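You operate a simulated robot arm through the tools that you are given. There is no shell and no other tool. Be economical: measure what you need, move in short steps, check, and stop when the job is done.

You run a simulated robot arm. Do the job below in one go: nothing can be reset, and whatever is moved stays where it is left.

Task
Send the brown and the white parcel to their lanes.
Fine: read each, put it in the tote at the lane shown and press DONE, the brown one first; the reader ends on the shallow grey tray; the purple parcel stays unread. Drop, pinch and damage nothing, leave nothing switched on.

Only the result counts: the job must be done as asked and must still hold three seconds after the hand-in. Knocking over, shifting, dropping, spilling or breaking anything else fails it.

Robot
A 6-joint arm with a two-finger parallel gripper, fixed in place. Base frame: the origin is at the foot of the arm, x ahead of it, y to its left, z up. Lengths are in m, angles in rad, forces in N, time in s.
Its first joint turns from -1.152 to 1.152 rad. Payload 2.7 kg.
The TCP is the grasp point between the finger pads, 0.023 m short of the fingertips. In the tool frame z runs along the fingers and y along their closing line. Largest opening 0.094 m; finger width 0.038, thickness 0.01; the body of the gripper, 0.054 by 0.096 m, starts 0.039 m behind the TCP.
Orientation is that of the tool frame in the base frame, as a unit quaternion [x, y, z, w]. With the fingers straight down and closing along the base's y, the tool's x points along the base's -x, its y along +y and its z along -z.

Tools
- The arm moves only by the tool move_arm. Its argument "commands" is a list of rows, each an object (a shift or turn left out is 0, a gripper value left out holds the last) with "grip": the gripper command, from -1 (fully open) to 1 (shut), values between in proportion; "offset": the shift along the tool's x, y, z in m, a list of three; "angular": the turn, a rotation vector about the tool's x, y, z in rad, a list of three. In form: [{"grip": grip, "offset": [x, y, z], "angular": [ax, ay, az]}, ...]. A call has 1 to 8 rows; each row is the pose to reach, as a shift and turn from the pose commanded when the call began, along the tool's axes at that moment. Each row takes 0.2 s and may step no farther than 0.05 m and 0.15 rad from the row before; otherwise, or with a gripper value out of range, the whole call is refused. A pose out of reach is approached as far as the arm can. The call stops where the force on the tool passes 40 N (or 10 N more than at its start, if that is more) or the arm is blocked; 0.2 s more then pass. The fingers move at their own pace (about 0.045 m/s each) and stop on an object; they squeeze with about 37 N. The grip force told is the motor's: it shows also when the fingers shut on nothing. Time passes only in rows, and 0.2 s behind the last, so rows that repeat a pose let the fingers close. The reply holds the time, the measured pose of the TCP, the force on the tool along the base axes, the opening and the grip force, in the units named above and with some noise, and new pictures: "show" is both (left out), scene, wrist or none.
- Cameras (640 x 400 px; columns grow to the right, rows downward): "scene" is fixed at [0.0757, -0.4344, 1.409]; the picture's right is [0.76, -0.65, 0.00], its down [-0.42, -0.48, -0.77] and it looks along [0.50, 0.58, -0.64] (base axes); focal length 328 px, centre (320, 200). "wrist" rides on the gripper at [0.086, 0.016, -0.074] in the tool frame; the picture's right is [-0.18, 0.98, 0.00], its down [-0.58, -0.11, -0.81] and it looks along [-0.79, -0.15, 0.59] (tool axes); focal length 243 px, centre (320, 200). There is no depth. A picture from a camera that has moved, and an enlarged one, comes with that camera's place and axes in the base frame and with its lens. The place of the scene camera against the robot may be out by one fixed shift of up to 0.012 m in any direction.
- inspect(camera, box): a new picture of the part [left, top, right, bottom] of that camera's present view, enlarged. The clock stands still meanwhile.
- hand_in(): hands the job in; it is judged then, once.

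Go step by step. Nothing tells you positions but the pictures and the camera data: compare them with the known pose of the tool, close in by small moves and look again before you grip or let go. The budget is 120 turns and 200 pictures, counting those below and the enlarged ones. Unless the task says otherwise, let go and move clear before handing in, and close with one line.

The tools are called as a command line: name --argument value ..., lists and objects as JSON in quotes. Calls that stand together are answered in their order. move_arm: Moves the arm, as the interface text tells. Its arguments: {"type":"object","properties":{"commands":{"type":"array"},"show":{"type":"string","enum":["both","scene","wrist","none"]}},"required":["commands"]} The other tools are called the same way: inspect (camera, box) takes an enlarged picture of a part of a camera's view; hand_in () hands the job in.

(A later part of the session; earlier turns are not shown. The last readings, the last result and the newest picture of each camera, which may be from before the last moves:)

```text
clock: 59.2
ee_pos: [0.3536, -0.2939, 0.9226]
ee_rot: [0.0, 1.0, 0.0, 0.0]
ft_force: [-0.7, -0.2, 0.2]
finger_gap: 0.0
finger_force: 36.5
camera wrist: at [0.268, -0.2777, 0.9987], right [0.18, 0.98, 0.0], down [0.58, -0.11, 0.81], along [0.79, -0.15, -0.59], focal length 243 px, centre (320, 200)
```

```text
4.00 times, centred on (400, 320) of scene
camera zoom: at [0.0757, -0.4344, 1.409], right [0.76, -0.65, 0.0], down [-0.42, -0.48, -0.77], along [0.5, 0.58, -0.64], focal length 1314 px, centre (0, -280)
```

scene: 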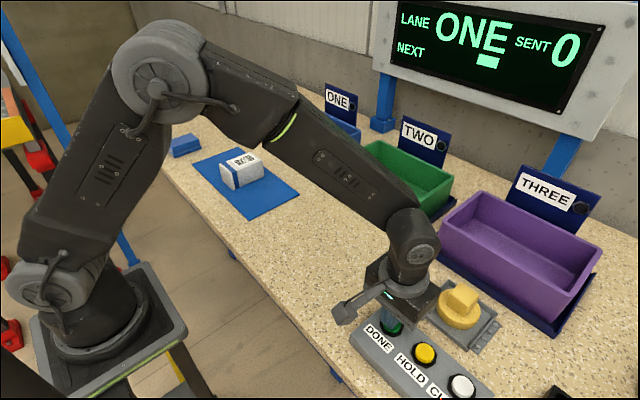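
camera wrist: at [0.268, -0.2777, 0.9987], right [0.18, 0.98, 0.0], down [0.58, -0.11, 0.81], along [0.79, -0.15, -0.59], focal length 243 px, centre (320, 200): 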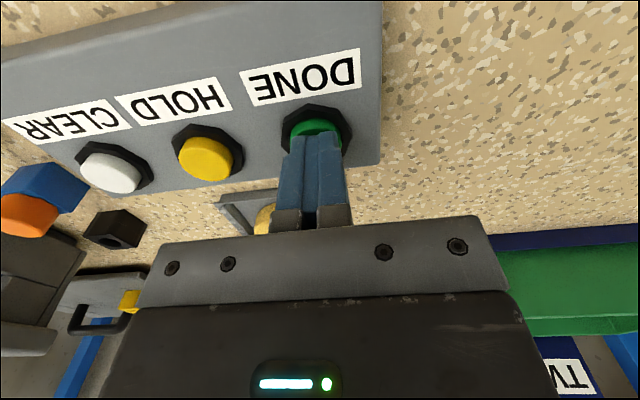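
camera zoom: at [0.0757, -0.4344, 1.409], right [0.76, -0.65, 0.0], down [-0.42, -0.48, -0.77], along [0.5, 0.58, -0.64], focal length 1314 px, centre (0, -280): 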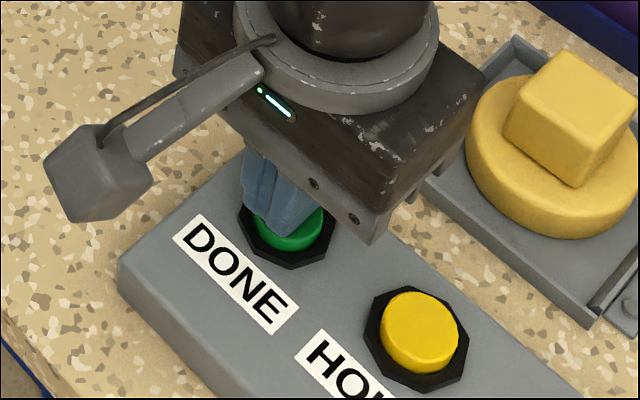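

Fingertips are almost touching DONE. Pressing a few millimetres.

move_arm --commands '[{"offset": [0, 0, 0.002]}, {"offset": [0, 0, 0.003]}, {"offset": [0, 0, 0.004]}, {"offset": [0, 0, 0.004]}]' --show "scene"

```text
clock: 60.2
ee_pos: [0.3542, -0.2936, 0.9182]
ee_rot: [0.0, 1.0, -0.001, 0.001]
ft_force: [-3.1, 0.6, 9.8]
finger_gap: 0.0002
finger_force: 36.5
```

scene: 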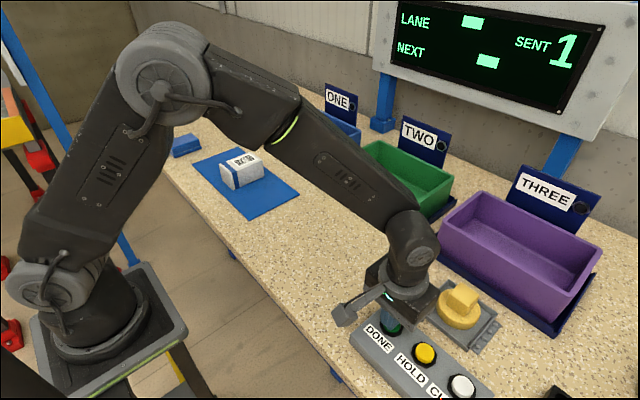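

SENT is now 1. I'll rise and return over the reader with the fingers open.

move_arm --commands '[{"offset": [0, 0, -0.04]}, {"offset": [0, 0, -0.08]}, {"grip": -1, "offset": [-0.03, -0.014, -0.105]}, {"offset": [-0.07, -0.033, -0.105]}, {"offset": [-0.11, -0.052, -0.105]}, {"offset": [-0.118, -0.055, -0.105]}, {"offset": [-0.118, -0.055, -0.105]}]'

inspect --camera "wrist" --box '[220, 0, 460, 150]'

```text
clock: 61.8
ee_pos: [0.4734, -0.3496, 1.022]
ee_rot: [0.001, 1.0, 0.0, 0.001]
ft_force: [0.8, -0.4, -0.1]
finger_gap: 0.0942
finger_force: 0.1
camera wrist: at [0.3872, -0.3332, 1.1], right [0.18, 0.98, 0.0], down [0.58, -0.11, 0.81], along [0.79, -0.15, -0.59], focal length 243 px, centre (320, 200)
```

scene: 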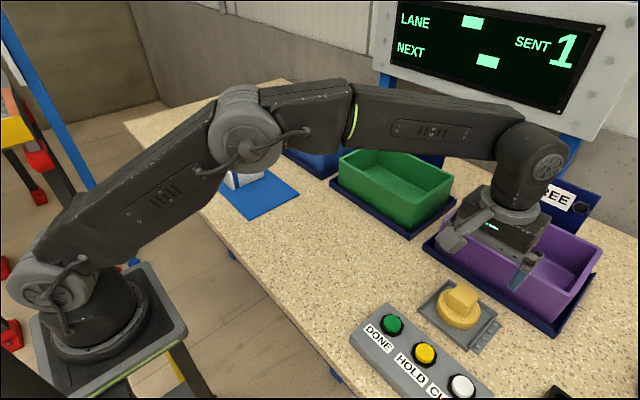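
wrist: 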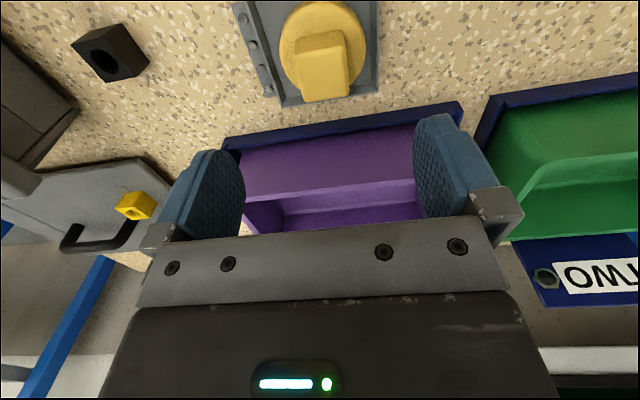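

```text
2.67 times, centred on (340, 75) of wrist
camera zoom: at [0.3872, -0.3332, 1.1], right [0.18, 0.98, 0.0], down [0.58, -0.11, 0.81], along [0.79, -0.15, -0.59], focal length 647 px, centre (267, 533)
```

zoom: 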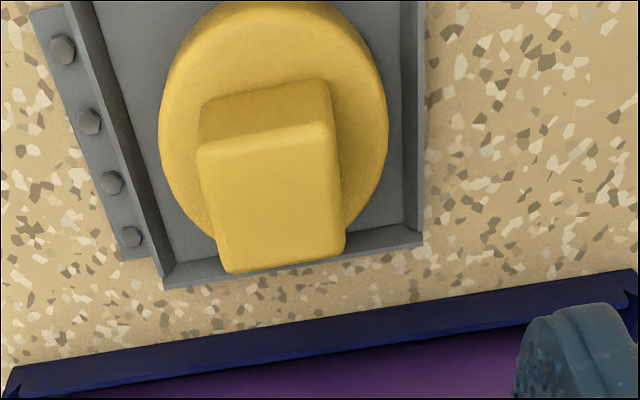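

The reader is where I left it. Descending, gripping, then lifting.

move_arm --commands '[{"offset": [0.0015, 0, 0.045]}, {"offset": [0.0015, 0, 0.085]}, {"offset": [0.0015, 0, 0.0985]}, {"offset": [0.0015, 0, 0.0985]}, {"grip": 1, "offset": [0.0015, 0, 0.0985]}, {"offset": [0.0015, 0, 0.0985]}, {"offset": [0.0015, 0, 0.0985]}, {"offset": [0.0015, 0, 0.0985]}]' --show "wrist"

move_arm --commands '[{}, {"offset": [0, 0, -0.01]}, {"offset": [0, 0, -0.04]}, {"offset": [0, 0, -0.08]}, {"offset": [0, 0, -0.12]}, {"offset": [0, 0, -0.14]}]' --show "scene"

```text
clock: 63.6
ee_pos: [0.4707, -0.3506, 0.9279]
ee_rot: [0.0, 1.0, -0.001, -0.001]
ft_force: [0.6, -1.2, 0.2]
finger_gap: 0.0375
finger_force: 37.1
camera wrist: at [0.3844, -0.334, 1.0024], right [0.18, 0.98, 0.0], down [0.58, -0.11, 0.81], along [0.79, -0.15, -0.59], focal length 243 px, centre (320, 200)
```

wrist: 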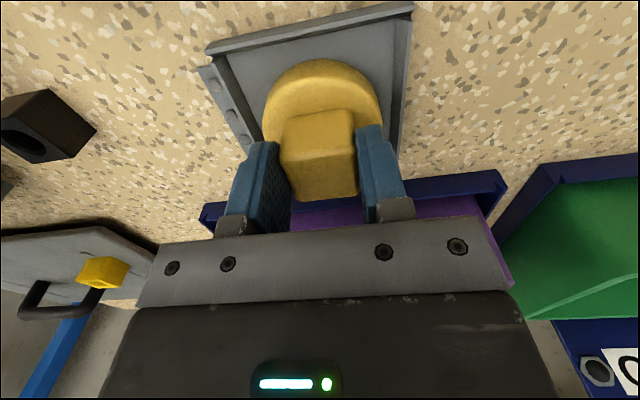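

```text
clock: 65.0
ee_pos: [0.4691, -0.3516, 1.066]
ee_rot: [0.001, 1.0, 0.0, 0.0]
ft_force: [0.8, 0.6, -1.3]
finger_gap: 0.0373
finger_force: 37.2
```

scene: 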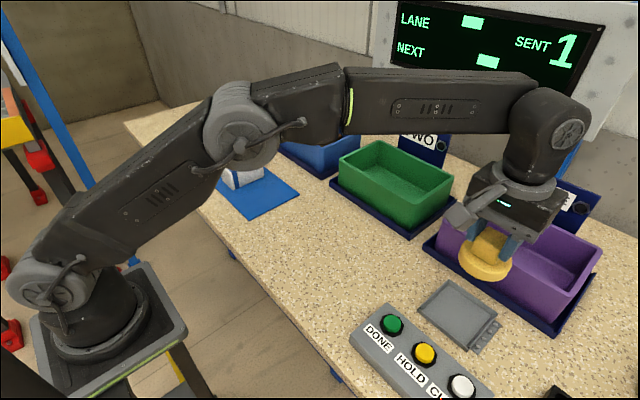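

The reader is in hand. Now to the white parcel's label at about (0.41, 0.263).

move_arm --commands '[{"offset": [0.007, 0.048, 0]}, {"offset": [0.014, 0.096, 0]}, {"offset": [0.021, 0.144, 0]}, {"offset": [0.028, 0.192, 0]}, {"offset": [0.035, 0.24, 0]}, {"offset": [0.042, 0.288, 0]}, {"offset": [0.049, 0.336, 0]}, {"offset": [0.056, 0.384, 0]}]' --show "none"

move_arm --commands '[{"offset": [0.003, 0.048, 0]}, {"offset": [0.003, 0.096, 0]}, {"offset": [0.003, 0.144, 0]}, {"offset": [0.003, 0.192, 0.0]}, {"offset": [0.003, 0.23, 0.02]}, {"offset": [0.003, 0.23, 0.035]}, {"offset": [0.003, 0.23, 0.035]}]'

inspect --camera "wrist" --box '[240, 0, 400, 100]'

inspect --camera "scene" --box '[190, 100, 310, 220]'

```text
clock: 66.8
ee_pos: [0.4146, 0.0344, 1.063]
ee_rot: [0.001, 1.0, 0.0, 0.0]
ft_force: [-0.2, -0.1, -0.8]
finger_gap: 0.0373
finger_force: 36.7
```

```text
clock: 68.4
ee_pos: [0.4121, 0.2634, 1.0296]
ee_rot: [0.0, 1.0, 0.0, -0.001]
ft_force: [-0.1, 0.3, -0.8]
finger_gap: 0.0372
finger_force: 37.0
camera wrist: at [0.3266, 0.2798, 1.1049], right [0.18, 0.98, 0.0], down [0.58, -0.11, 0.81], along [0.79, -0.15, -0.59], focal length 243 px, centre (320, 200)
```

scene: 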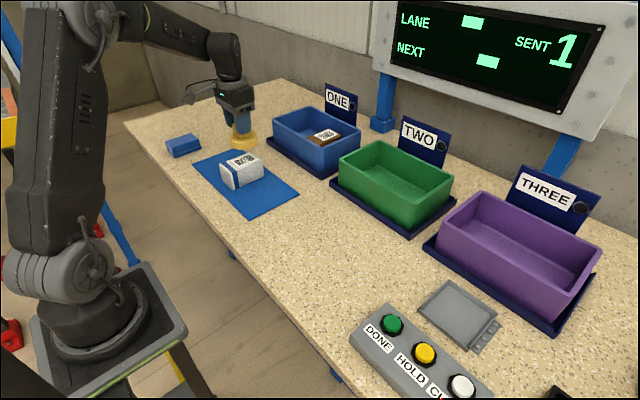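
wrist: 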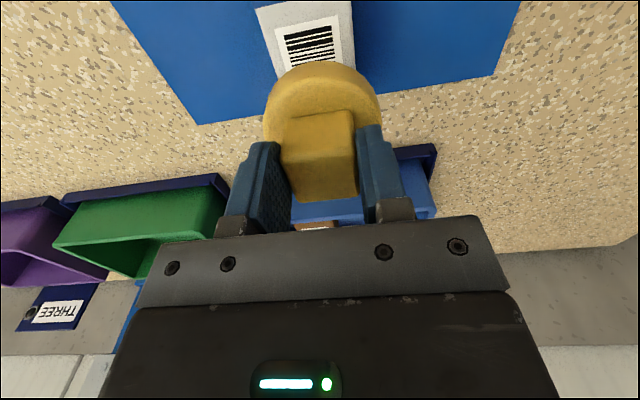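

```text
4.00 times, centred on (320, 50) of wrist
camera zoom: at [0.3266, 0.2798, 1.1049], right [0.18, 0.98, 0.0], down [0.58, -0.11, 0.81], along [0.79, -0.15, -0.59], focal length 970 px, centre (320, 800)
```

zoom: 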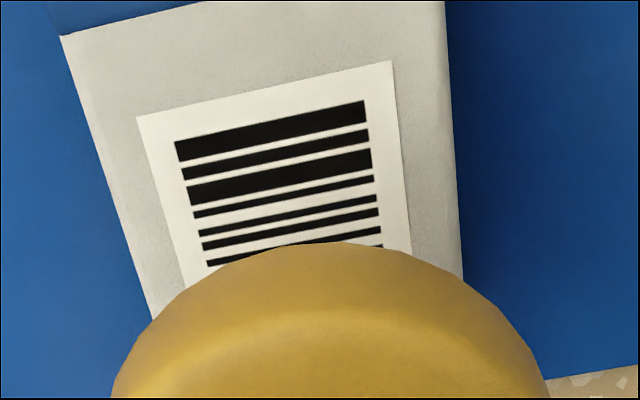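

```text
3.33 times, centred on (250, 160) of scene
camera zoom: at [0.0757, -0.4343, 1.409], right [0.76, -0.65, 0.0], down [-0.42, -0.48, -0.77], along [0.5, 0.58, -0.64], focal length 1095 px, centre (553, 333)
```

zoom: 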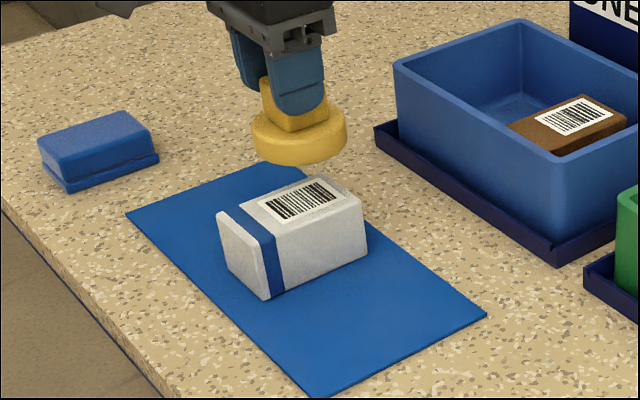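

The white label is centred at about (0.410, 0.260) with its top at z≈0.925. I'll descend to reading height.

move_arm --commands '[{"offset": [0.001, -0.003, 0.015]}, {"offset": [0.001, -0.003, 0.03]}, {"offset": [0.001, -0.003, 0.034]}, {"offset": [0.001, -0.003, 0.034]}, {"offset": [0.001, -0.003, 0.034]}]' --show "scene"

```text
clock: 69.6
ee_pos: [0.4111, 0.2618, 0.9957]
ee_rot: [-0.001, 1.0, 0.0, 0.0]
ft_force: [-0.7, -0.5, -1.2]
finger_gap: 0.0371
finger_force: 37.1
```

scene: 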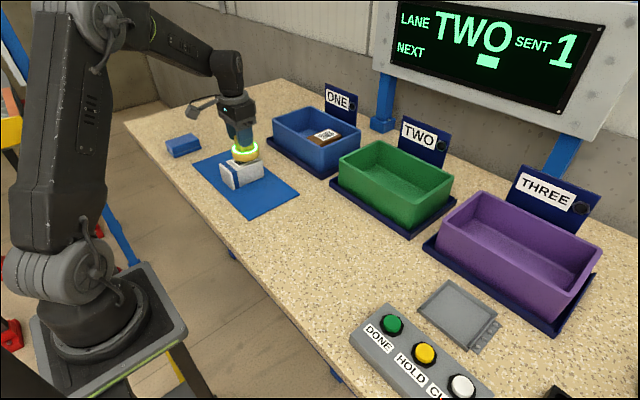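

White reads lane TWO. I'll lift away and take the reader back to its tray.

move_arm --commands '[{"offset": [0, 0, -0.035]}, {"offset": [0, 0, -0.068]}, {"offset": [0, -0.048, -0.068]}, {"offset": [0, -0.096, -0.068]}, {"offset": [0, -0.144, -0.068]}, {"offset": [0, -0.192, -0.068]}, {"offset": [-0.005, -0.24, -0.068]}, {"offset": [-0.012, -0.288, -0.068]}]' --show "none"

move_arm --commands '[{"offset": [-0.007, -0.047, 0]}, {"offset": [-0.014, -0.094, 0]}, {"offset": [-0.021, -0.141, 0]}, {"offset": [-0.028, -0.188, 0]}, {"offset": [-0.035, -0.235, 0]}, {"offset": [-0.042, -0.282, 0]}, {"offset": [-0.0475, -0.322, 0]}, {"offset": [-0.0475, -0.322, 0]}]'

```text
clock: 71.4
ee_pos: [0.4198, -0.0265, 1.0639]
ee_rot: [0.0, 1.0, 0.0, 0.0]
ft_force: [-0.5, -1.4, -1.3]
finger_gap: 0.0372
finger_force: 36.7
```

```text
clock: 73.2
ee_pos: [0.4708, -0.3474, 1.0632]
ee_rot: [-0.001, 1.0, 0.0, 0.001]
ft_force: [0.5, 0.2, -0.7]
finger_gap: 0.0372
finger_force: 37.0
camera wrist: at [0.3837, -0.3319, 1.1392], right [0.18, 0.98, 0.0], down [0.58, -0.11, 0.81], along [0.79, -0.15, -0.59], focal length 243 px, centre (320, 200)
```

scene: 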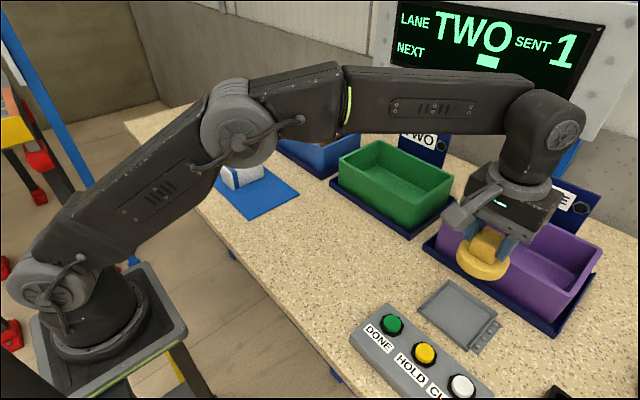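
wrist: 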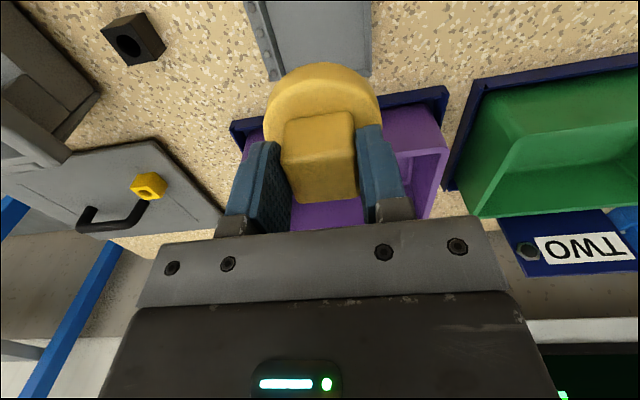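

Over the tray. I'll lower to near contact height.

move_arm --commands '[{"offset": [0, -0.001, 0.04]}, {"offset": [0, -0.001, 0.08]}, {"offset": [0, -0.001, 0.115]}, {"offset": [0, -0.001, 0.13]}, {"offset": [0, -0.001, 0.134]}, {"offset": [0, -0.001, 0.136]}, {"offset": [0, -0.001, 0.136]}]'

```text
clock: 74.8
ee_pos: [0.4683, -0.3492, 0.9285]
ee_rot: [-0.001, 1.0, 0.001, 0.0]
ft_force: [-0.1, -0.5, -1.1]
finger_gap: 0.0374
finger_force: 36.5
camera wrist: at [0.3827, -0.3331, 1.0036], right [0.18, 0.98, 0.0], down [0.58, -0.11, 0.81], along [0.79, -0.15, -0.59], focal length 243 px, centre (320, 200)
```

scene: 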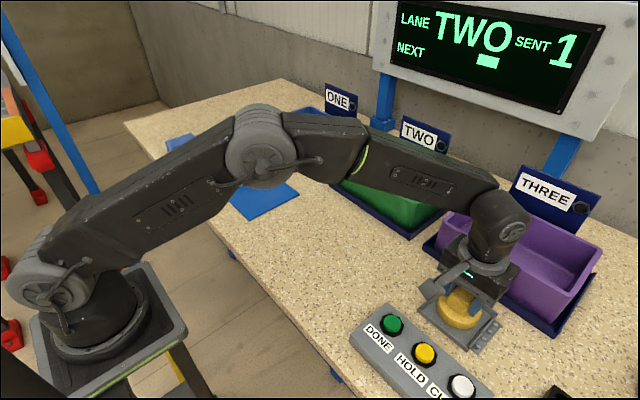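
wrist: 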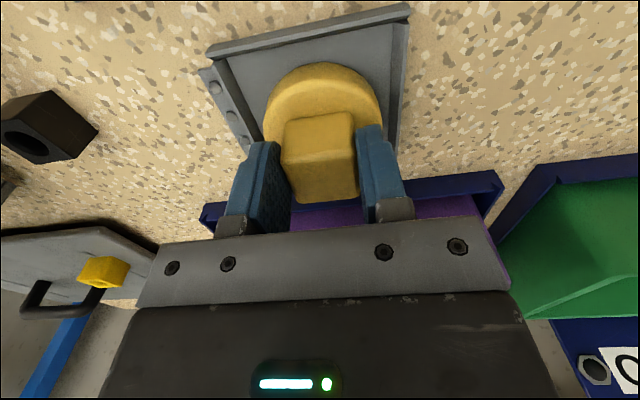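

move_arm --commands '[{"offset": [0, 0, 0.001]}, {"offset": [0, 0, 0.0015]}, {"offset": [0, 0, 0.0015]}]' --show "none"

move_arm --commands '[{"offset": [0, 0, 0.0005]}, {"offset": [0, 0, 0.001]}, {"offset": [0, 0, 0.001]}]' --show "none"

```text
clock: 75.6
ee_pos: [0.4692, -0.3489, 0.9264]
ee_rot: [-0.001, 1.0, 0.0, 0.0]
ft_force: [0.2, 0.7, -0.5]
finger_gap: 0.0373
finger_force: 37.1
```

```text
clock: 76.4
ee_pos: [0.4701, -0.3495, 0.9263]
ee_rot: [0.0, 1.0, -0.001, 0.001]
ft_force: [-2.6, -1.4, 6.3]
finger_gap: 0.0372
finger_force: 37.1
```

Contact is 6 N, so the reader is seated. Releasing and rising.

move_arm --commands '[{"grip": -1}, {}, {}, {}, {"offset": [0, 0, -0.03]}, {"offset": [0, 0, -0.07]}, {"offset": [0, 0, -0.11]}, {"offset": [0, 0, -0.137]}]'

inspect --camera "scene" --box '[390, 240, 530, 350]'

```text
clock: 78.2
ee_pos: [0.4692, -0.3498, 1.0615]
ee_rot: [0.001, 1.0, 0.0, 0.001]
ft_force: [-0.8, -0.2, -0.3]
finger_gap: 0.0938
finger_force: 0.0
camera wrist: at [0.3828, -0.3334, 1.1371], right [0.18, 0.98, 0.0], down [0.58, -0.11, 0.81], along [0.79, -0.15, -0.59], focal length 243 px, centre (320, 200)
```

scene: 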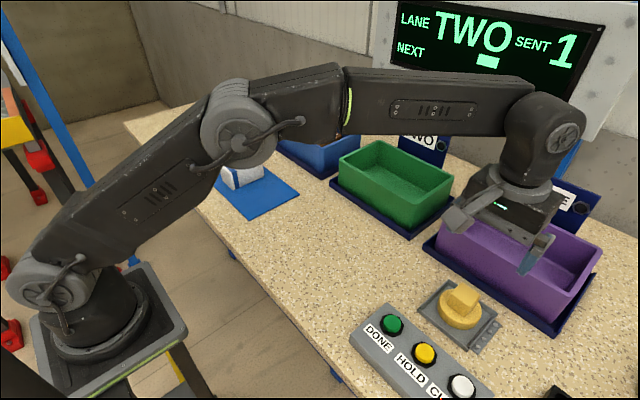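
wrist: 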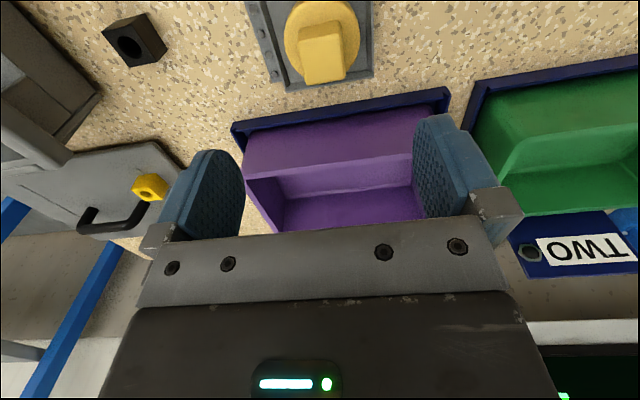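

```text
3.64 times, centred on (460, 295) of scene
camera zoom: at [0.0757, -0.4344, 1.409], right [0.76, -0.65, 0.0], down [-0.42, -0.48, -0.77], along [0.5, 0.58, -0.64], focal length 1194 px, centre (-189, -146)
```

zoom: 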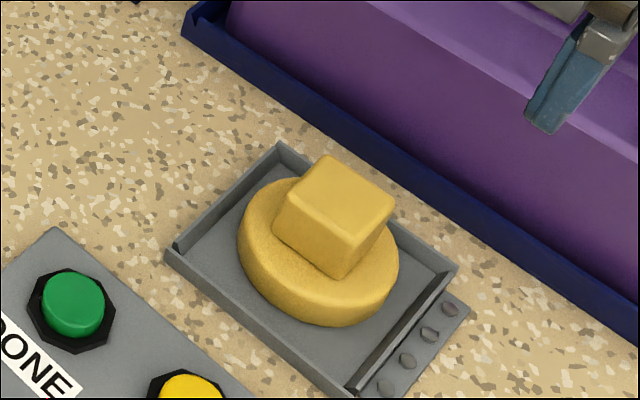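

The reader is back on its tray. White sits at about (0.396, 0.260), 0.057 wide. I'll travel there and tilt as before.

move_arm --commands '[{"grip": -0.6, "offset": [0.006, 0.048, 0]}, {"offset": [0.012, 0.096, 0]}, {"offset": [0.018, 0.144, 0]}, {"offset": [0.024, 0.192, 0]}, {"offset": [0.03, 0.24, 0]}, {"offset": [0.036, 0.288, 0]}, {"offset": [0.042, 0.336, 0]}, {"offset": [0.048, 0.384, 0]}]' --show "none"

move_arm --commands '[{"offset": [0.007, 0.047, 0]}, {"offset": [0.014, 0.094, 0]}, {"offset": [0.021, 0.141, 0]}, {"offset": [0.028, 0.188, 0], "angular": [0, -0.1, 0]}, {"offset": [0.034, 0.226, 0], "angular": [0, -0.2, 0]}, {"offset": [0.034, 0.2265, 0.03], "angular": [0, -0.25, 0]}, {"offset": [0.034, 0.2265, 0.066], "angular": [0, -0.25, 0]}, {"offset": [0.034, 0.2265, 0.066], "angular": [0, -0.25, 0]}]'

inspect --camera "wrist" --box '[220, 0, 460, 150]'

inspect --camera "scene" --box '[190, 100, 310, 220]'

```text
clock: 80.0
ee_pos: [0.4219, 0.0336, 1.0613]
ee_rot: [0.001, 1.0, 0.0, 0.0]
ft_force: [0.5, -0.2, 0.2]
finger_gap: 0.0752
finger_force: 0.1
```

```text
clock: 81.8
ee_pos: [0.3887, 0.2614, 0.9958]
ee_rot: [-0.001, 0.992, 0.0, 0.125]
ft_force: [-0.2, 0.3, -0.1]
finger_gap: 0.0752
finger_force: 0.0
camera wrist: at [0.2871, 0.2773, 1.0489], right [0.18, 0.98, 0.05], down [0.36, -0.11, 0.93], along [0.91, -0.15, -0.38], focal length 243 px, centre (320, 200)
```

scene: 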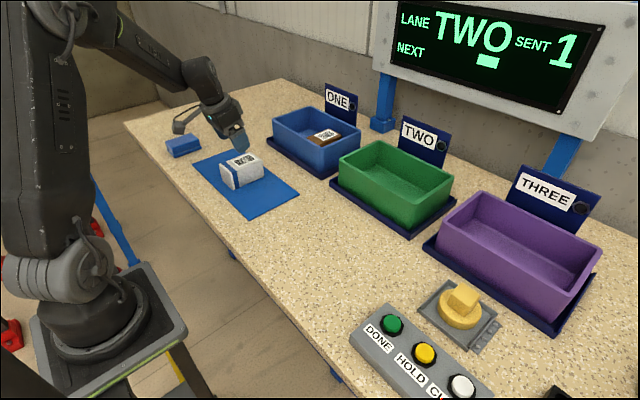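
wrist: 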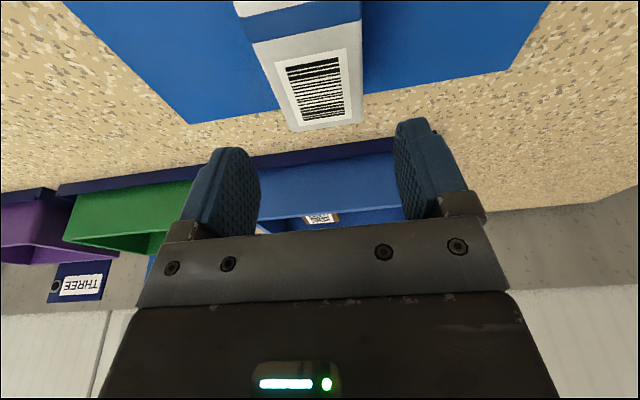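

```text
2.67 times, centred on (340, 75) of wrist
camera zoom: at [0.2871, 0.2773, 1.0489], right [0.18, 0.98, 0.05], down [0.36, -0.11, 0.93], along [0.91, -0.15, -0.38], focal length 647 px, centre (267, 533)
```

zoom: 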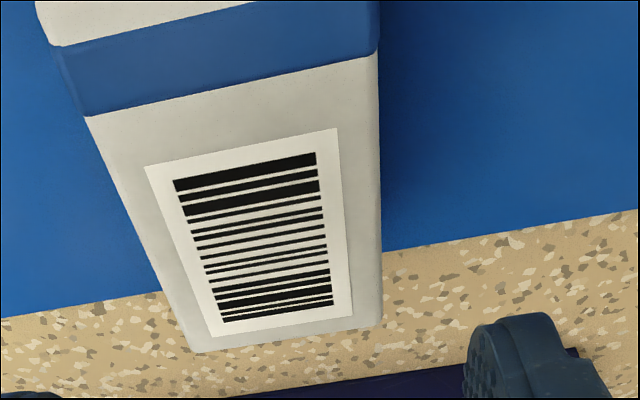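

```text
3.33 times, centred on (250, 160) of scene
camera zoom: at [0.0757, -0.4344, 1.409], right [0.76, -0.65, 0.0], down [-0.42, -0.48, -0.77], along [0.5, 0.58, -0.64], focal length 1095 px, centre (553, 333)
```

zoom: 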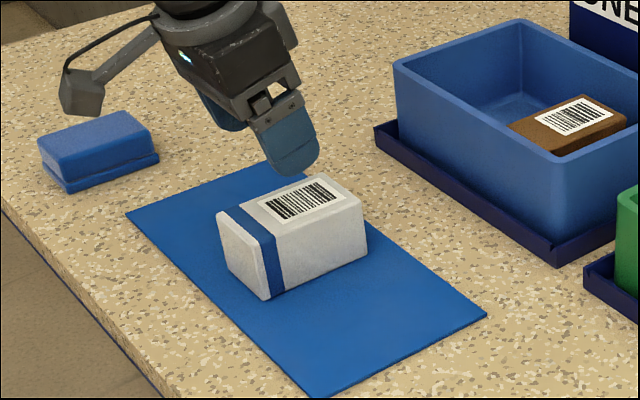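

Shifting 10 mm forward, to stay off the blue band, and descending onto the white body.

move_arm --commands '[{"offset": [-0.0097, 0.0005, 0.0025]}, {"offset": [-0.0023, 0.0005, 0.0316]}, {"offset": [0.0051, 0.0005, 0.0606]}, {"offset": [0.0095, 0.0005, 0.078]}, {"offset": [0.0127, 0.0005, 0.0902]}, {"offset": [0.0127, 0.0005, 0.0902]}]'

inspect --camera "scene" --box '[190, 100, 310, 220]'

```text
clock: 83.2
ee_pos: [0.3973, 0.2624, 0.9073]
ee_rot: [0.001, 0.992, -0.001, 0.124]
ft_force: [-0.2, -0.1, 0.3]
finger_gap: 0.0751
finger_force: 0.1
camera wrist: at [0.295, 0.2775, 0.9583], right [0.18, 0.98, 0.05], down [0.36, -0.11, 0.93], along [0.91, -0.15, -0.38], focal length 243 px, centre (320, 200)
```

scene: 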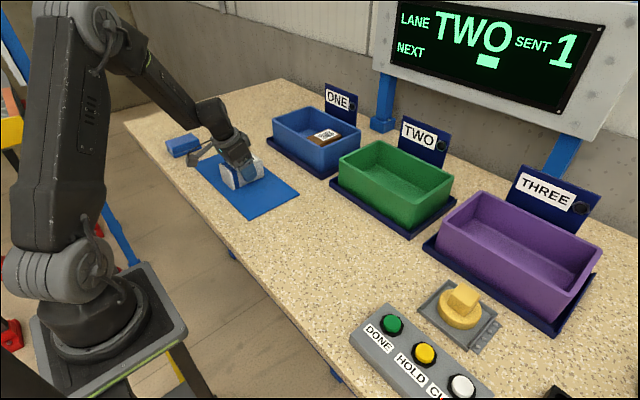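
wrist: 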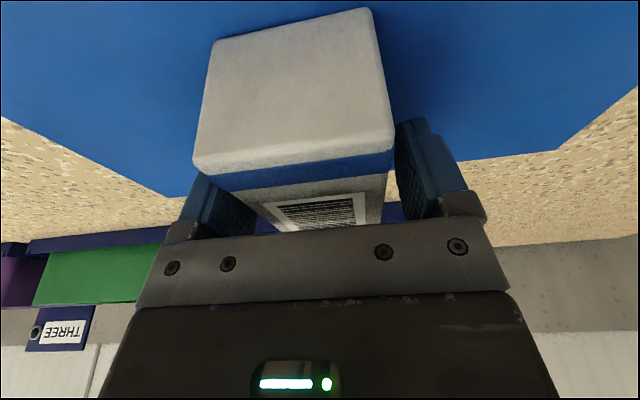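

```text
3.33 times, centred on (250, 160) of scene
camera zoom: at [0.0757, -0.4344, 1.409], right [0.76, -0.65, 0.0], down [-0.42, -0.48, -0.77], along [0.5, 0.58, -0.64], focal length 1095 px, centre (553, 333)
```

zoom: 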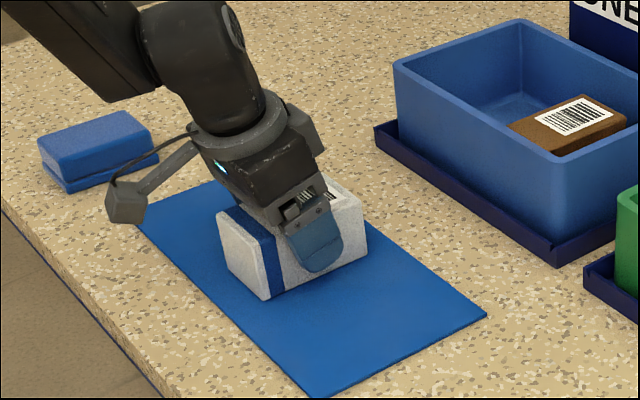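

Fingers are on the white body, clear of the band. Closing and lifting a little.

move_arm --commands '[{"grip": 1}, {}, {}, {}, {"offset": [-0.0012, 0, -0.0048]}, {"offset": [-0.0037, 0, -0.0145]}, {"offset": [-0.0074, 0, -0.029]}, {"offset": [-0.0074, 0, -0.029]}]'

inspect --camera "scene" --box '[190, 100, 310, 220]'

```text
clock: 85.0
ee_pos: [0.399, 0.2606, 0.9368]
ee_rot: [0.0, 0.992, -0.001, 0.125]
ft_force: [0.1, -0.8, -1.7]
finger_gap: 0.06
finger_force: 36.9
camera wrist: at [0.2963, 0.2773, 0.9884], right [0.18, 0.98, 0.05], down [0.36, -0.11, 0.93], along [0.91, -0.15, -0.38], focal length 243 px, centre (320, 200)
```

scene: 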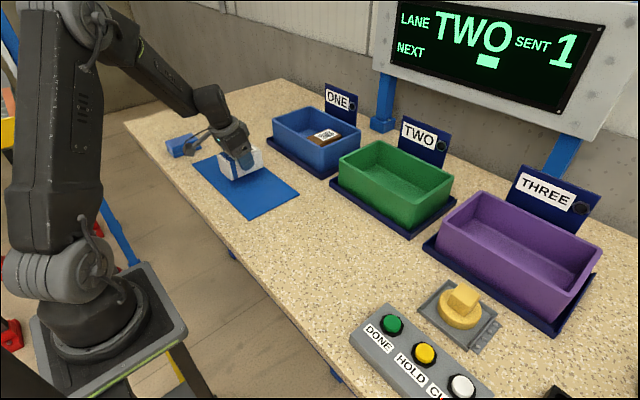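
wrist: 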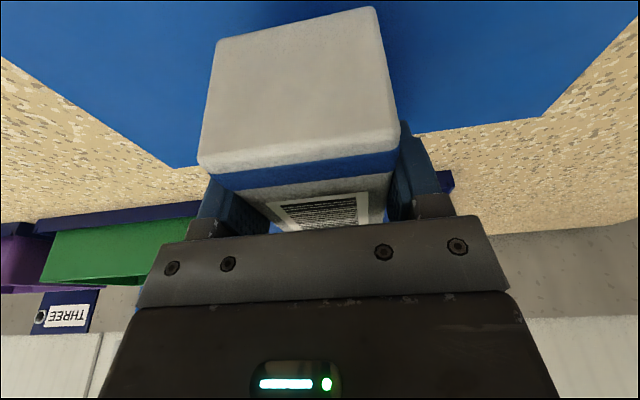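

```text
3.33 times, centred on (250, 160) of scene
camera zoom: at [0.0757, -0.4344, 1.409], right [0.76, -0.65, 0.0], down [-0.42, -0.48, -0.77], along [0.5, 0.58, -0.64], focal length 1095 px, centre (553, 333)
```

zoom: 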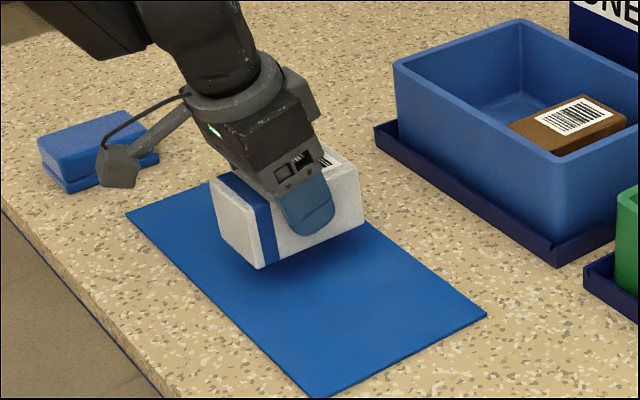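

White is held securely. Lifting and moving along y in front of the totes.

move_arm --commands '[{"offset": [-0.0096, 0, -0.0378]}, {"offset": [-0.0193, 0, -0.0756]}, {"offset": [-0.0193, -0.048, -0.0756]}, {"offset": [-0.0193, -0.096, -0.0756]}, {"offset": [-0.0193, -0.144, -0.0756]}, {"offset": [-0.0193, -0.192, -0.0756]}, {"offset": [-0.0193, -0.24, -0.0756]}, {"offset": [-0.0193, -0.288, -0.0756]}]' --show "none"

move_arm --commands '[{"offset": [-0.0388, -0.003, 0.0099]}, {"offset": [-0.0775, -0.006, 0.0198]}, {"offset": [-0.1163, -0.009, 0.0296]}, {"offset": [-0.155, -0.012, 0.0395]}, {"offset": [-0.194, -0.015, 0.0494]}, {"offset": [-0.21, -0.019, 0.0535]}, {"offset": [-0.21, -0.019, 0.0535]}]'

inspect --camera "wrist" --box '[140, 0, 500, 225]'

inspect --camera "scene" --box '[320, 90, 480, 240]'

```text
clock: 86.8
ee_pos: [0.3991, -0.0251, 1.0119]
ee_rot: [0.0, 0.992, 0.0, 0.124]
ft_force: [-0.6, 0.2, -1.1]
finger_gap: 0.0593
finger_force: 37.0
```

```text
clock: 88.4
ee_pos: [0.6166, -0.0461, 1.0149]
ee_rot: [0.001, 0.992, 0.0, 0.125]
ft_force: [-0.1, 0.6, -2.4]
finger_gap: 0.0596
finger_force: 37.3
camera wrist: at [0.5143, -0.0298, 1.0662], right [0.18, 0.98, 0.05], down [0.36, -0.11, 0.92], along [0.91, -0.15, -0.38], focal length 243 px, centre (320, 200)
```

scene: 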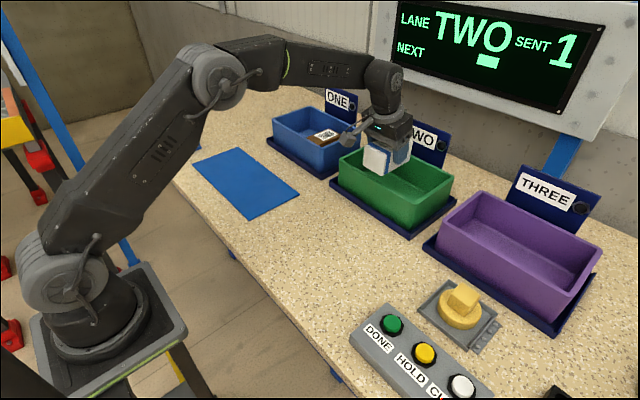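
wrist: 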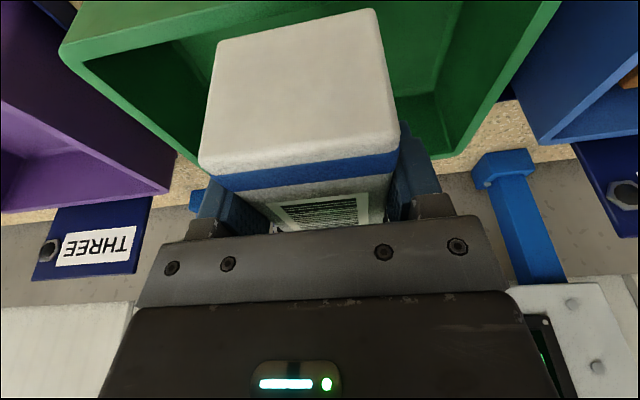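

```text
1.78 times, centred on (320, 112) of wrist
camera zoom: at [0.5143, -0.0298, 1.0662], right [0.18, 0.98, 0.05], down [0.36, -0.11, 0.92], along [0.91, -0.15, -0.38], focal length 431 px, centre (320, 356)
```

zoom: 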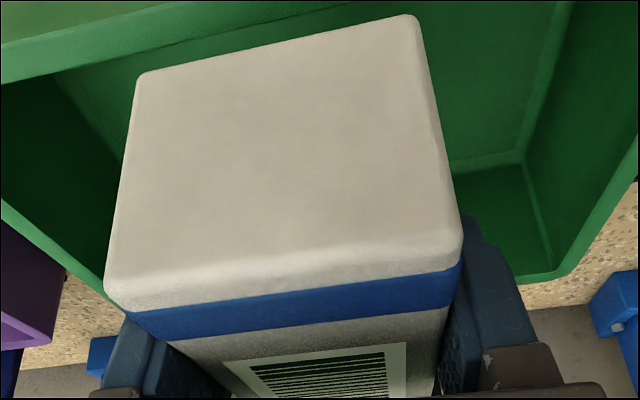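

```text
2.67 times, centred on (400, 165) of scene
camera zoom: at [0.0757, -0.4344, 1.409], right [0.76, -0.65, 0.0], down [-0.42, -0.48, -0.77], along [0.5, 0.58, -0.64], focal length 876 px, centre (107, 293)
```

zoom: 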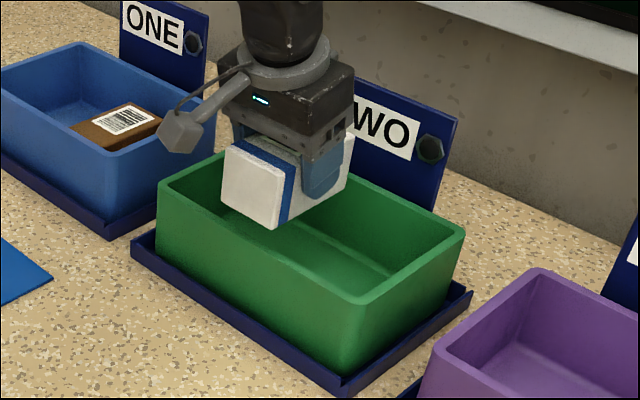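

Tote TWO spans x 0.583–0.717 inside, so I'll go forward to TCP x≈0.648 and lower.

move_arm --commands '[{"offset": [-0.0305, 0, 0.0078]}, {"offset": [-0.0256, 0, 0.0272]}, {"offset": [-0.0206, 0, 0.0466]}, {"offset": [-0.0157, 0, 0.066]}, {"offset": [-0.012, 0, 0.0805]}, {"offset": [-0.0095, 0, 0.0902]}, {"offset": [-0.0095, 0, 0.0902]}]'

inspect --camera "scene" --box '[320, 90, 480, 240]'

```text
clock: 90.0
ee_pos: [0.6454, -0.0446, 0.9268]
ee_rot: [0.0, 0.992, 0.0, 0.123]
ft_force: [-0.3, 0.3, -1.3]
finger_gap: 0.0595
finger_force: 37.0
camera wrist: at [0.5439, -0.0289, 0.9801], right [0.18, 0.98, 0.05], down [0.36, -0.11, 0.93], along [0.91, -0.15, -0.38], focal length 243 px, centre (320, 200)
```

scene: 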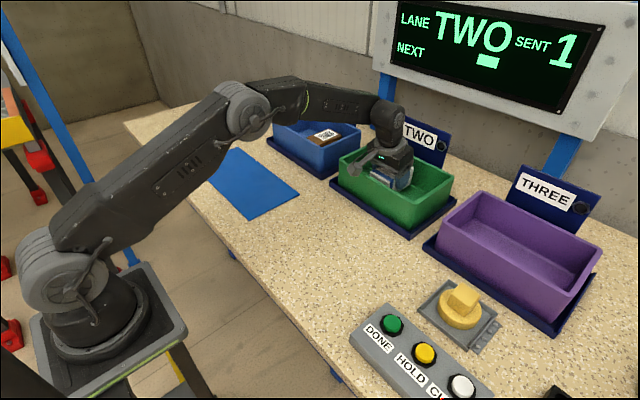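
wrist: 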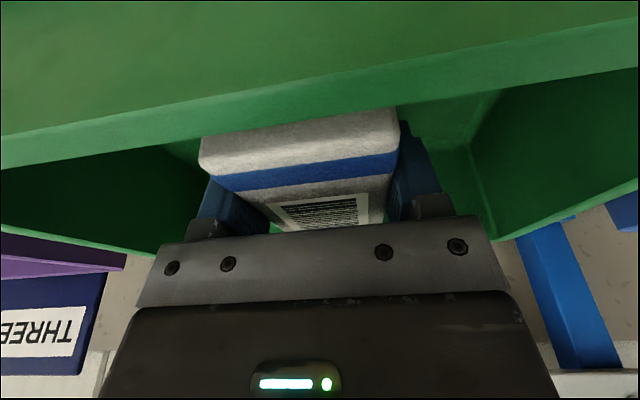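

```text
2.67 times, centred on (400, 165) of scene
camera zoom: at [0.0757, -0.4344, 1.409], right [0.76, -0.65, 0.0], down [-0.42, -0.48, -0.77], along [0.5, 0.58, -0.64], focal length 876 px, centre (107, 293)
```

zoom: 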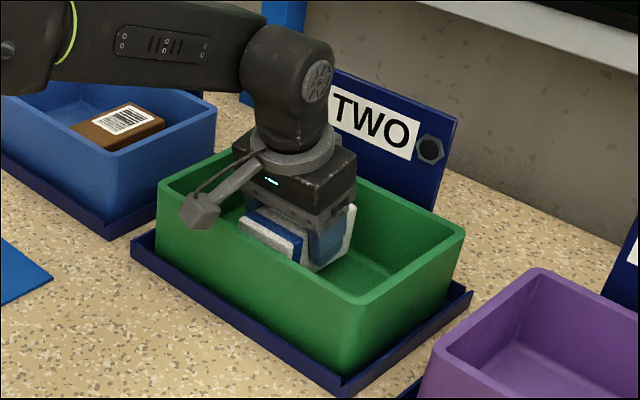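

Inside with clearance. Next I'll feel for the floor.

move_arm --commands '[{"offset": [0.001, 0, 0.0039]}, {"offset": [0.002, 0, 0.0078]}, {"offset": [0.0027, 0, 0.0107]}, {"offset": [0.0027, 0, 0.0107]}]' --show "none"

move_arm --commands '[{"offset": [0.0003, 0, 0.001]}, {"offset": [0.0005, 0, 0.0019]}, {"offset": [0.0005, 0, 0.0019]}]' --show "none"

```text
clock: 91.0
ee_pos: [0.646, -0.0459, 0.9164]
ee_rot: [0.001, 0.992, 0.0, 0.126]
ft_force: [0.4, -0.8, -1.3]
finger_gap: 0.0598
finger_force: 37.5
```

```text
clock: 91.8
ee_pos: [0.6458, -0.0454, 0.9151]
ee_rot: [0.001, 0.992, -0.001, 0.125]
ft_force: [-0.3, -0.4, -1.0]
finger_gap: 0.0597
finger_force: 37.9
```

move_arm --commands '[{"offset": [0.0003, 0, 0.001]}, {"offset": [0.0005, 0, 0.0019]}, {"offset": [0.0005, 0, 0.0019]}]' --show "none"

move_arm --commands '[{"offset": [0.0003, 0, 0.001]}, {"offset": [0.0003, 0, 0.001]}]' --show "none"

```text
clock: 92.6
ee_pos: [0.6464, -0.046, 0.9123]
ee_rot: [0.0, 0.992, 0.0, 0.124]
ft_force: [0.3, 0.1, -1.8]
finger_gap: 0.0599
finger_force: 36.7
```

```text
clock: 93.2
ee_pos: [0.6466, -0.0454, 0.9111]
ee_rot: [0.0, 0.992, 0.0, 0.125]
ft_force: [0.4, 0.7, -1.6]
finger_gap: 0.0596
finger_force: 37.7
```

move_arm --commands '[{"offset": [0.0003, 0, 0.001]}, {"offset": [0.0003, 0, 0.001]}]' --show "none"

inspect --camera "scene" --box '[340, 110, 440, 210]'

```text
clock: 93.8
ee_pos: [0.6467, -0.0457, 0.9099]
ee_rot: [0.001, 0.992, 0.001, 0.124]
ft_force: [-0.1, 0.4, -0.2]
finger_gap: 0.0597
finger_force: 37.1
```

```text
4.00 times, centred on (390, 160) of scene
camera zoom: at [0.0757, -0.4344, 1.409], right [0.76, -0.65, 0.0], down [-0.42, -0.48, -0.77], along [0.5, 0.58, -0.64], focal length 1314 px, centre (40, 360)
```

zoom: 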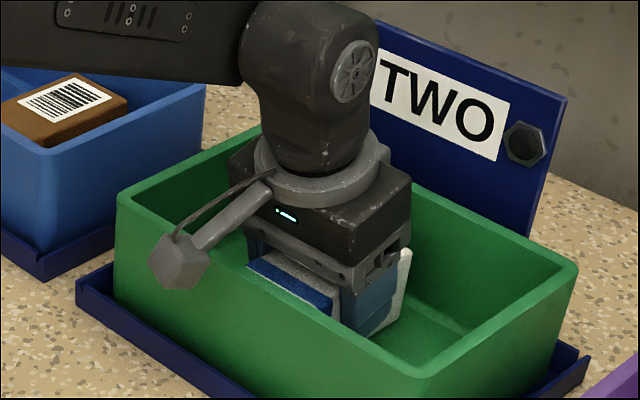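

move_arm --commands '[{"offset": [0.0003, 0, 0.001]}, {"offset": [0.0003, 0, 0.001]}]' --show "none"

```text
clock: 94.4
ee_pos: [0.6461, -0.0457, 0.9109]
ee_rot: [0.0, 0.992, 0.0, 0.126]
ft_force: [-2.2, 0.7, 4.4]
finger_gap: 0.0597
finger_force: 36.9
```

Contact is 4.4 N, so white is on the floor. Releasing and rising vertically.

move_arm --commands '[{"grip": -0.6}, {}, {}, {"offset": [-0.0025, 0, -0.0097]}, {"offset": [-0.0099, 0, -0.0388]}, {"offset": [-0.0198, 0, -0.0775]}, {"offset": [-0.0284, 0, -0.111]}, {"offset": [-0.0284, 0, -0.111]}]'

inspect --camera "scene" --box '[260, 70, 480, 240]'

```text
clock: 96.2
ee_pos: [0.6471, -0.046, 1.0251]
ee_rot: [-0.001, 0.992, 0.0, 0.125]
ft_force: [-0.1, 0.1, -0.2]
finger_gap: 0.0751
finger_force: 0.1
camera wrist: at [0.5464, -0.03, 1.0771], right [0.18, 0.98, 0.05], down [0.36, -0.11, 0.93], along [0.91, -0.15, -0.38], focal length 243 px, centre (320, 200)
```

scene: 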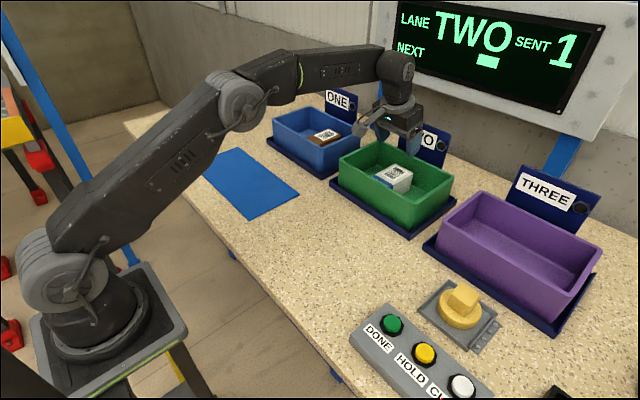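
wrist: 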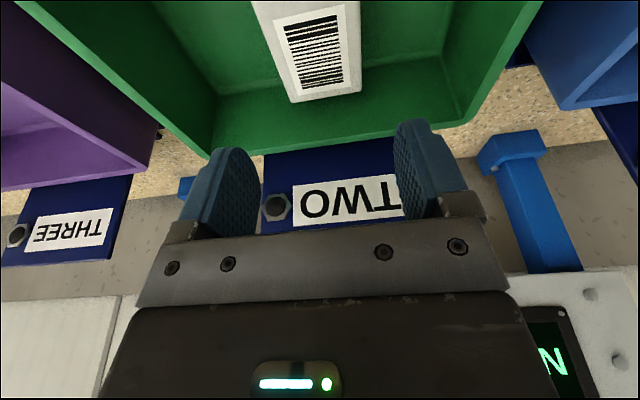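

```text
2.35 times, centred on (370, 155) of scene
camera zoom: at [0.0757, -0.4344, 1.409], right [0.76, -0.65, 0.0], down [-0.42, -0.48, -0.77], along [0.5, 0.58, -0.64], focal length 773 px, centre (202, 306)
```

zoom: 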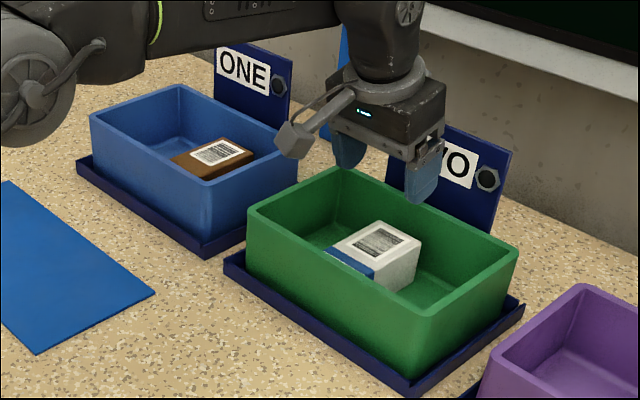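

White lies flat in tote TWO. Retreating, straightening and shutting the fingers for DONE.

move_arm --commands '[{"grip": 1, "offset": [0.0388, 0, -0.0099]}, {"offset": [0.0775, 0, -0.0198], "angular": [0, 0.1, 0]}, {"offset": [0.1163, 0, -0.0296], "angular": [0, 0.2, 0]}, {"offset": [0.155, 0, -0.0395], "angular": [0, 0.25, 0]}, {"offset": [0.155, 0, -0.0395], "angular": [0, 0.25, 0]}]' --show "none"

```text
clock: 97.4
ee_pos: [0.487, -0.0444, 1.0232]
ee_rot: [0.0, 1.0, 0.0, -0.001]
ft_force: [-0.5, 0.5, 0.2]
finger_gap: 0.0
finger_force: 34.3
```

move_arm --commands '[{"offset": [0.0222, -0.0417, 0]}, {"offset": [0.0445, -0.0833, 0]}, {"offset": [0.0667, -0.125, 0]}, {"offset": [0.089, -0.1667, 0]}, {"offset": [0.1112, -0.2083, 0]}, {"offset": [0.1335, -0.25, 0]}, {"offset": [0.1335, -0.25, 0.045]}, {"offset": [0.1335, -0.25, 0.085]}]'

inspect --camera "scene" --box '[340, 270, 460, 370]'

```text
clock: 99.2
ee_pos: [0.3497, -0.2969, 0.9391]
ee_rot: [-0.001, 1.0, 0.0, -0.001]
ft_force: [-0.9, -0.8, -0.1]
finger_gap: 0.0
finger_force: 36.9
camera wrist: at [0.2652, -0.2803, 1.0155], right [0.18, 0.98, 0.0], down [0.58, -0.11, 0.81], along [0.79, -0.15, -0.59], focal length 243 px, centre (320, 200)
```

scene: 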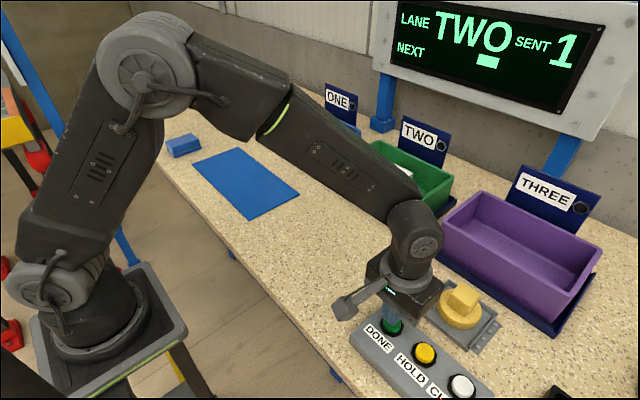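
wrist: 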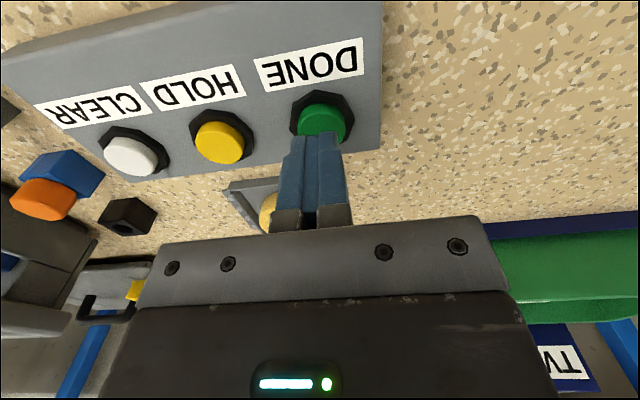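

```text
4.00 times, centred on (400, 320) of scene
camera zoom: at [0.0757, -0.4344, 1.409], right [0.76, -0.65, 0.0], down [-0.42, -0.48, -0.77], along [0.5, 0.58, -0.64], focal length 1314 px, centre (0, -280)
```

zoom: 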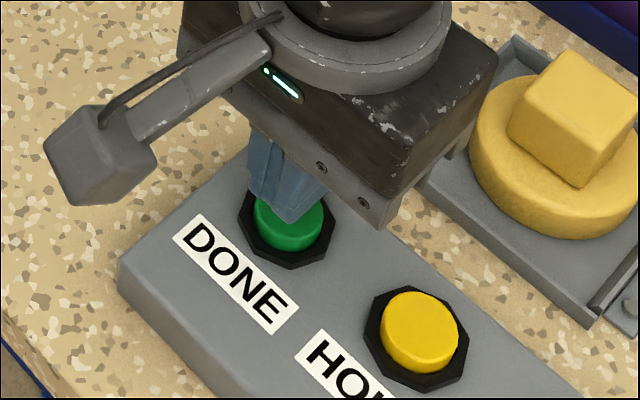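

Right above DONE. Pressing.

move_arm --commands '[{"offset": [-0.002, 0.001, 0.012]}, {"offset": [-0.002, 0.001, 0.017]}, {"offset": [-0.002, 0.001, 0.019]}, {"offset": [-0.002, 0.001, 0.0205]}, {"offset": [-0.002, 0.001, 0.0205]}]' --show "scene"

```text
clock: 100.4
ee_pos: [0.3554, -0.2946, 0.9205]
ee_rot: [0.0, 1.0, 0.001, 0.0]
ft_force: [-2.1, -0.6, 5.3]
finger_gap: 0.0001
finger_force: 37.3
```

scene: 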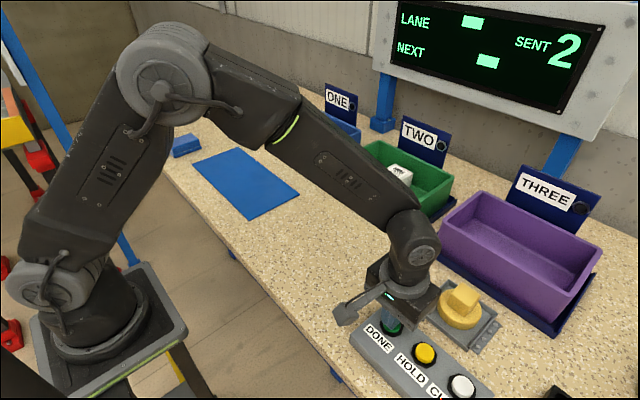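

SENT is 2. I'll lift clear, open the fingers and do a last check.

move_arm --commands '[{"offset": [0, 0, -0.04]}, {"offset": [0, 0, -0.08]}, {"grip": 0, "offset": [0, 0.04, -0.12]}, {"offset": [0, 0.085, -0.14]}, {"offset": [0, 0.13, -0.15]}, {"offset": [0, 0.13, -0.15]}]'

inspect --camera "scene" --box '[340, 220, 580, 400]'

inspect --camera "scene" --box '[380, 0, 620, 150]'

```text
refused: row 3 steps farther than a row can; nothing moved
```

```text
2.22 times, centred on (460, 310) of scene
camera zoom: at [0.0756, -0.4343, 1.409], right [0.76, -0.65, 0.0], down [-0.42, -0.48, -0.77], along [0.5, 0.58, -0.64], focal length 730 px, centre (9, -44)
```

zoom: 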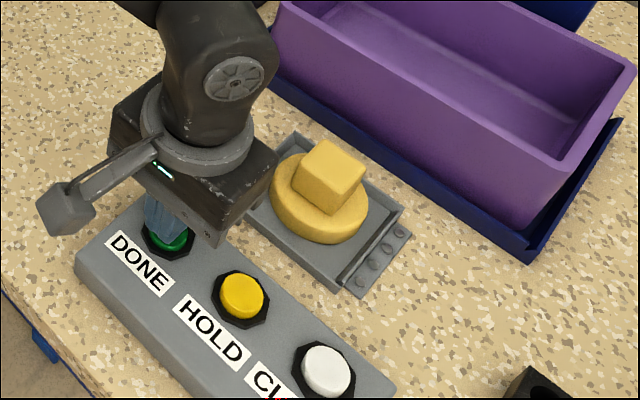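

```text
2.67 times, centred on (500, 75) of scene
camera zoom: at [0.0756, -0.4343, 1.409], right [0.76, -0.65, 0.0], down [-0.42, -0.48, -0.77], along [0.5, 0.58, -0.64], focal length 876 px, centre (-160, 533)
```

zoom: 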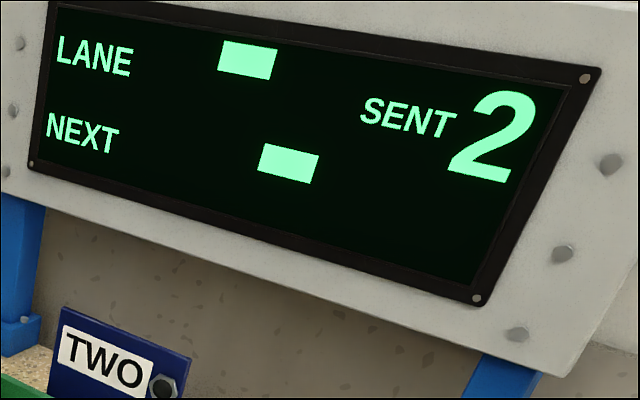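

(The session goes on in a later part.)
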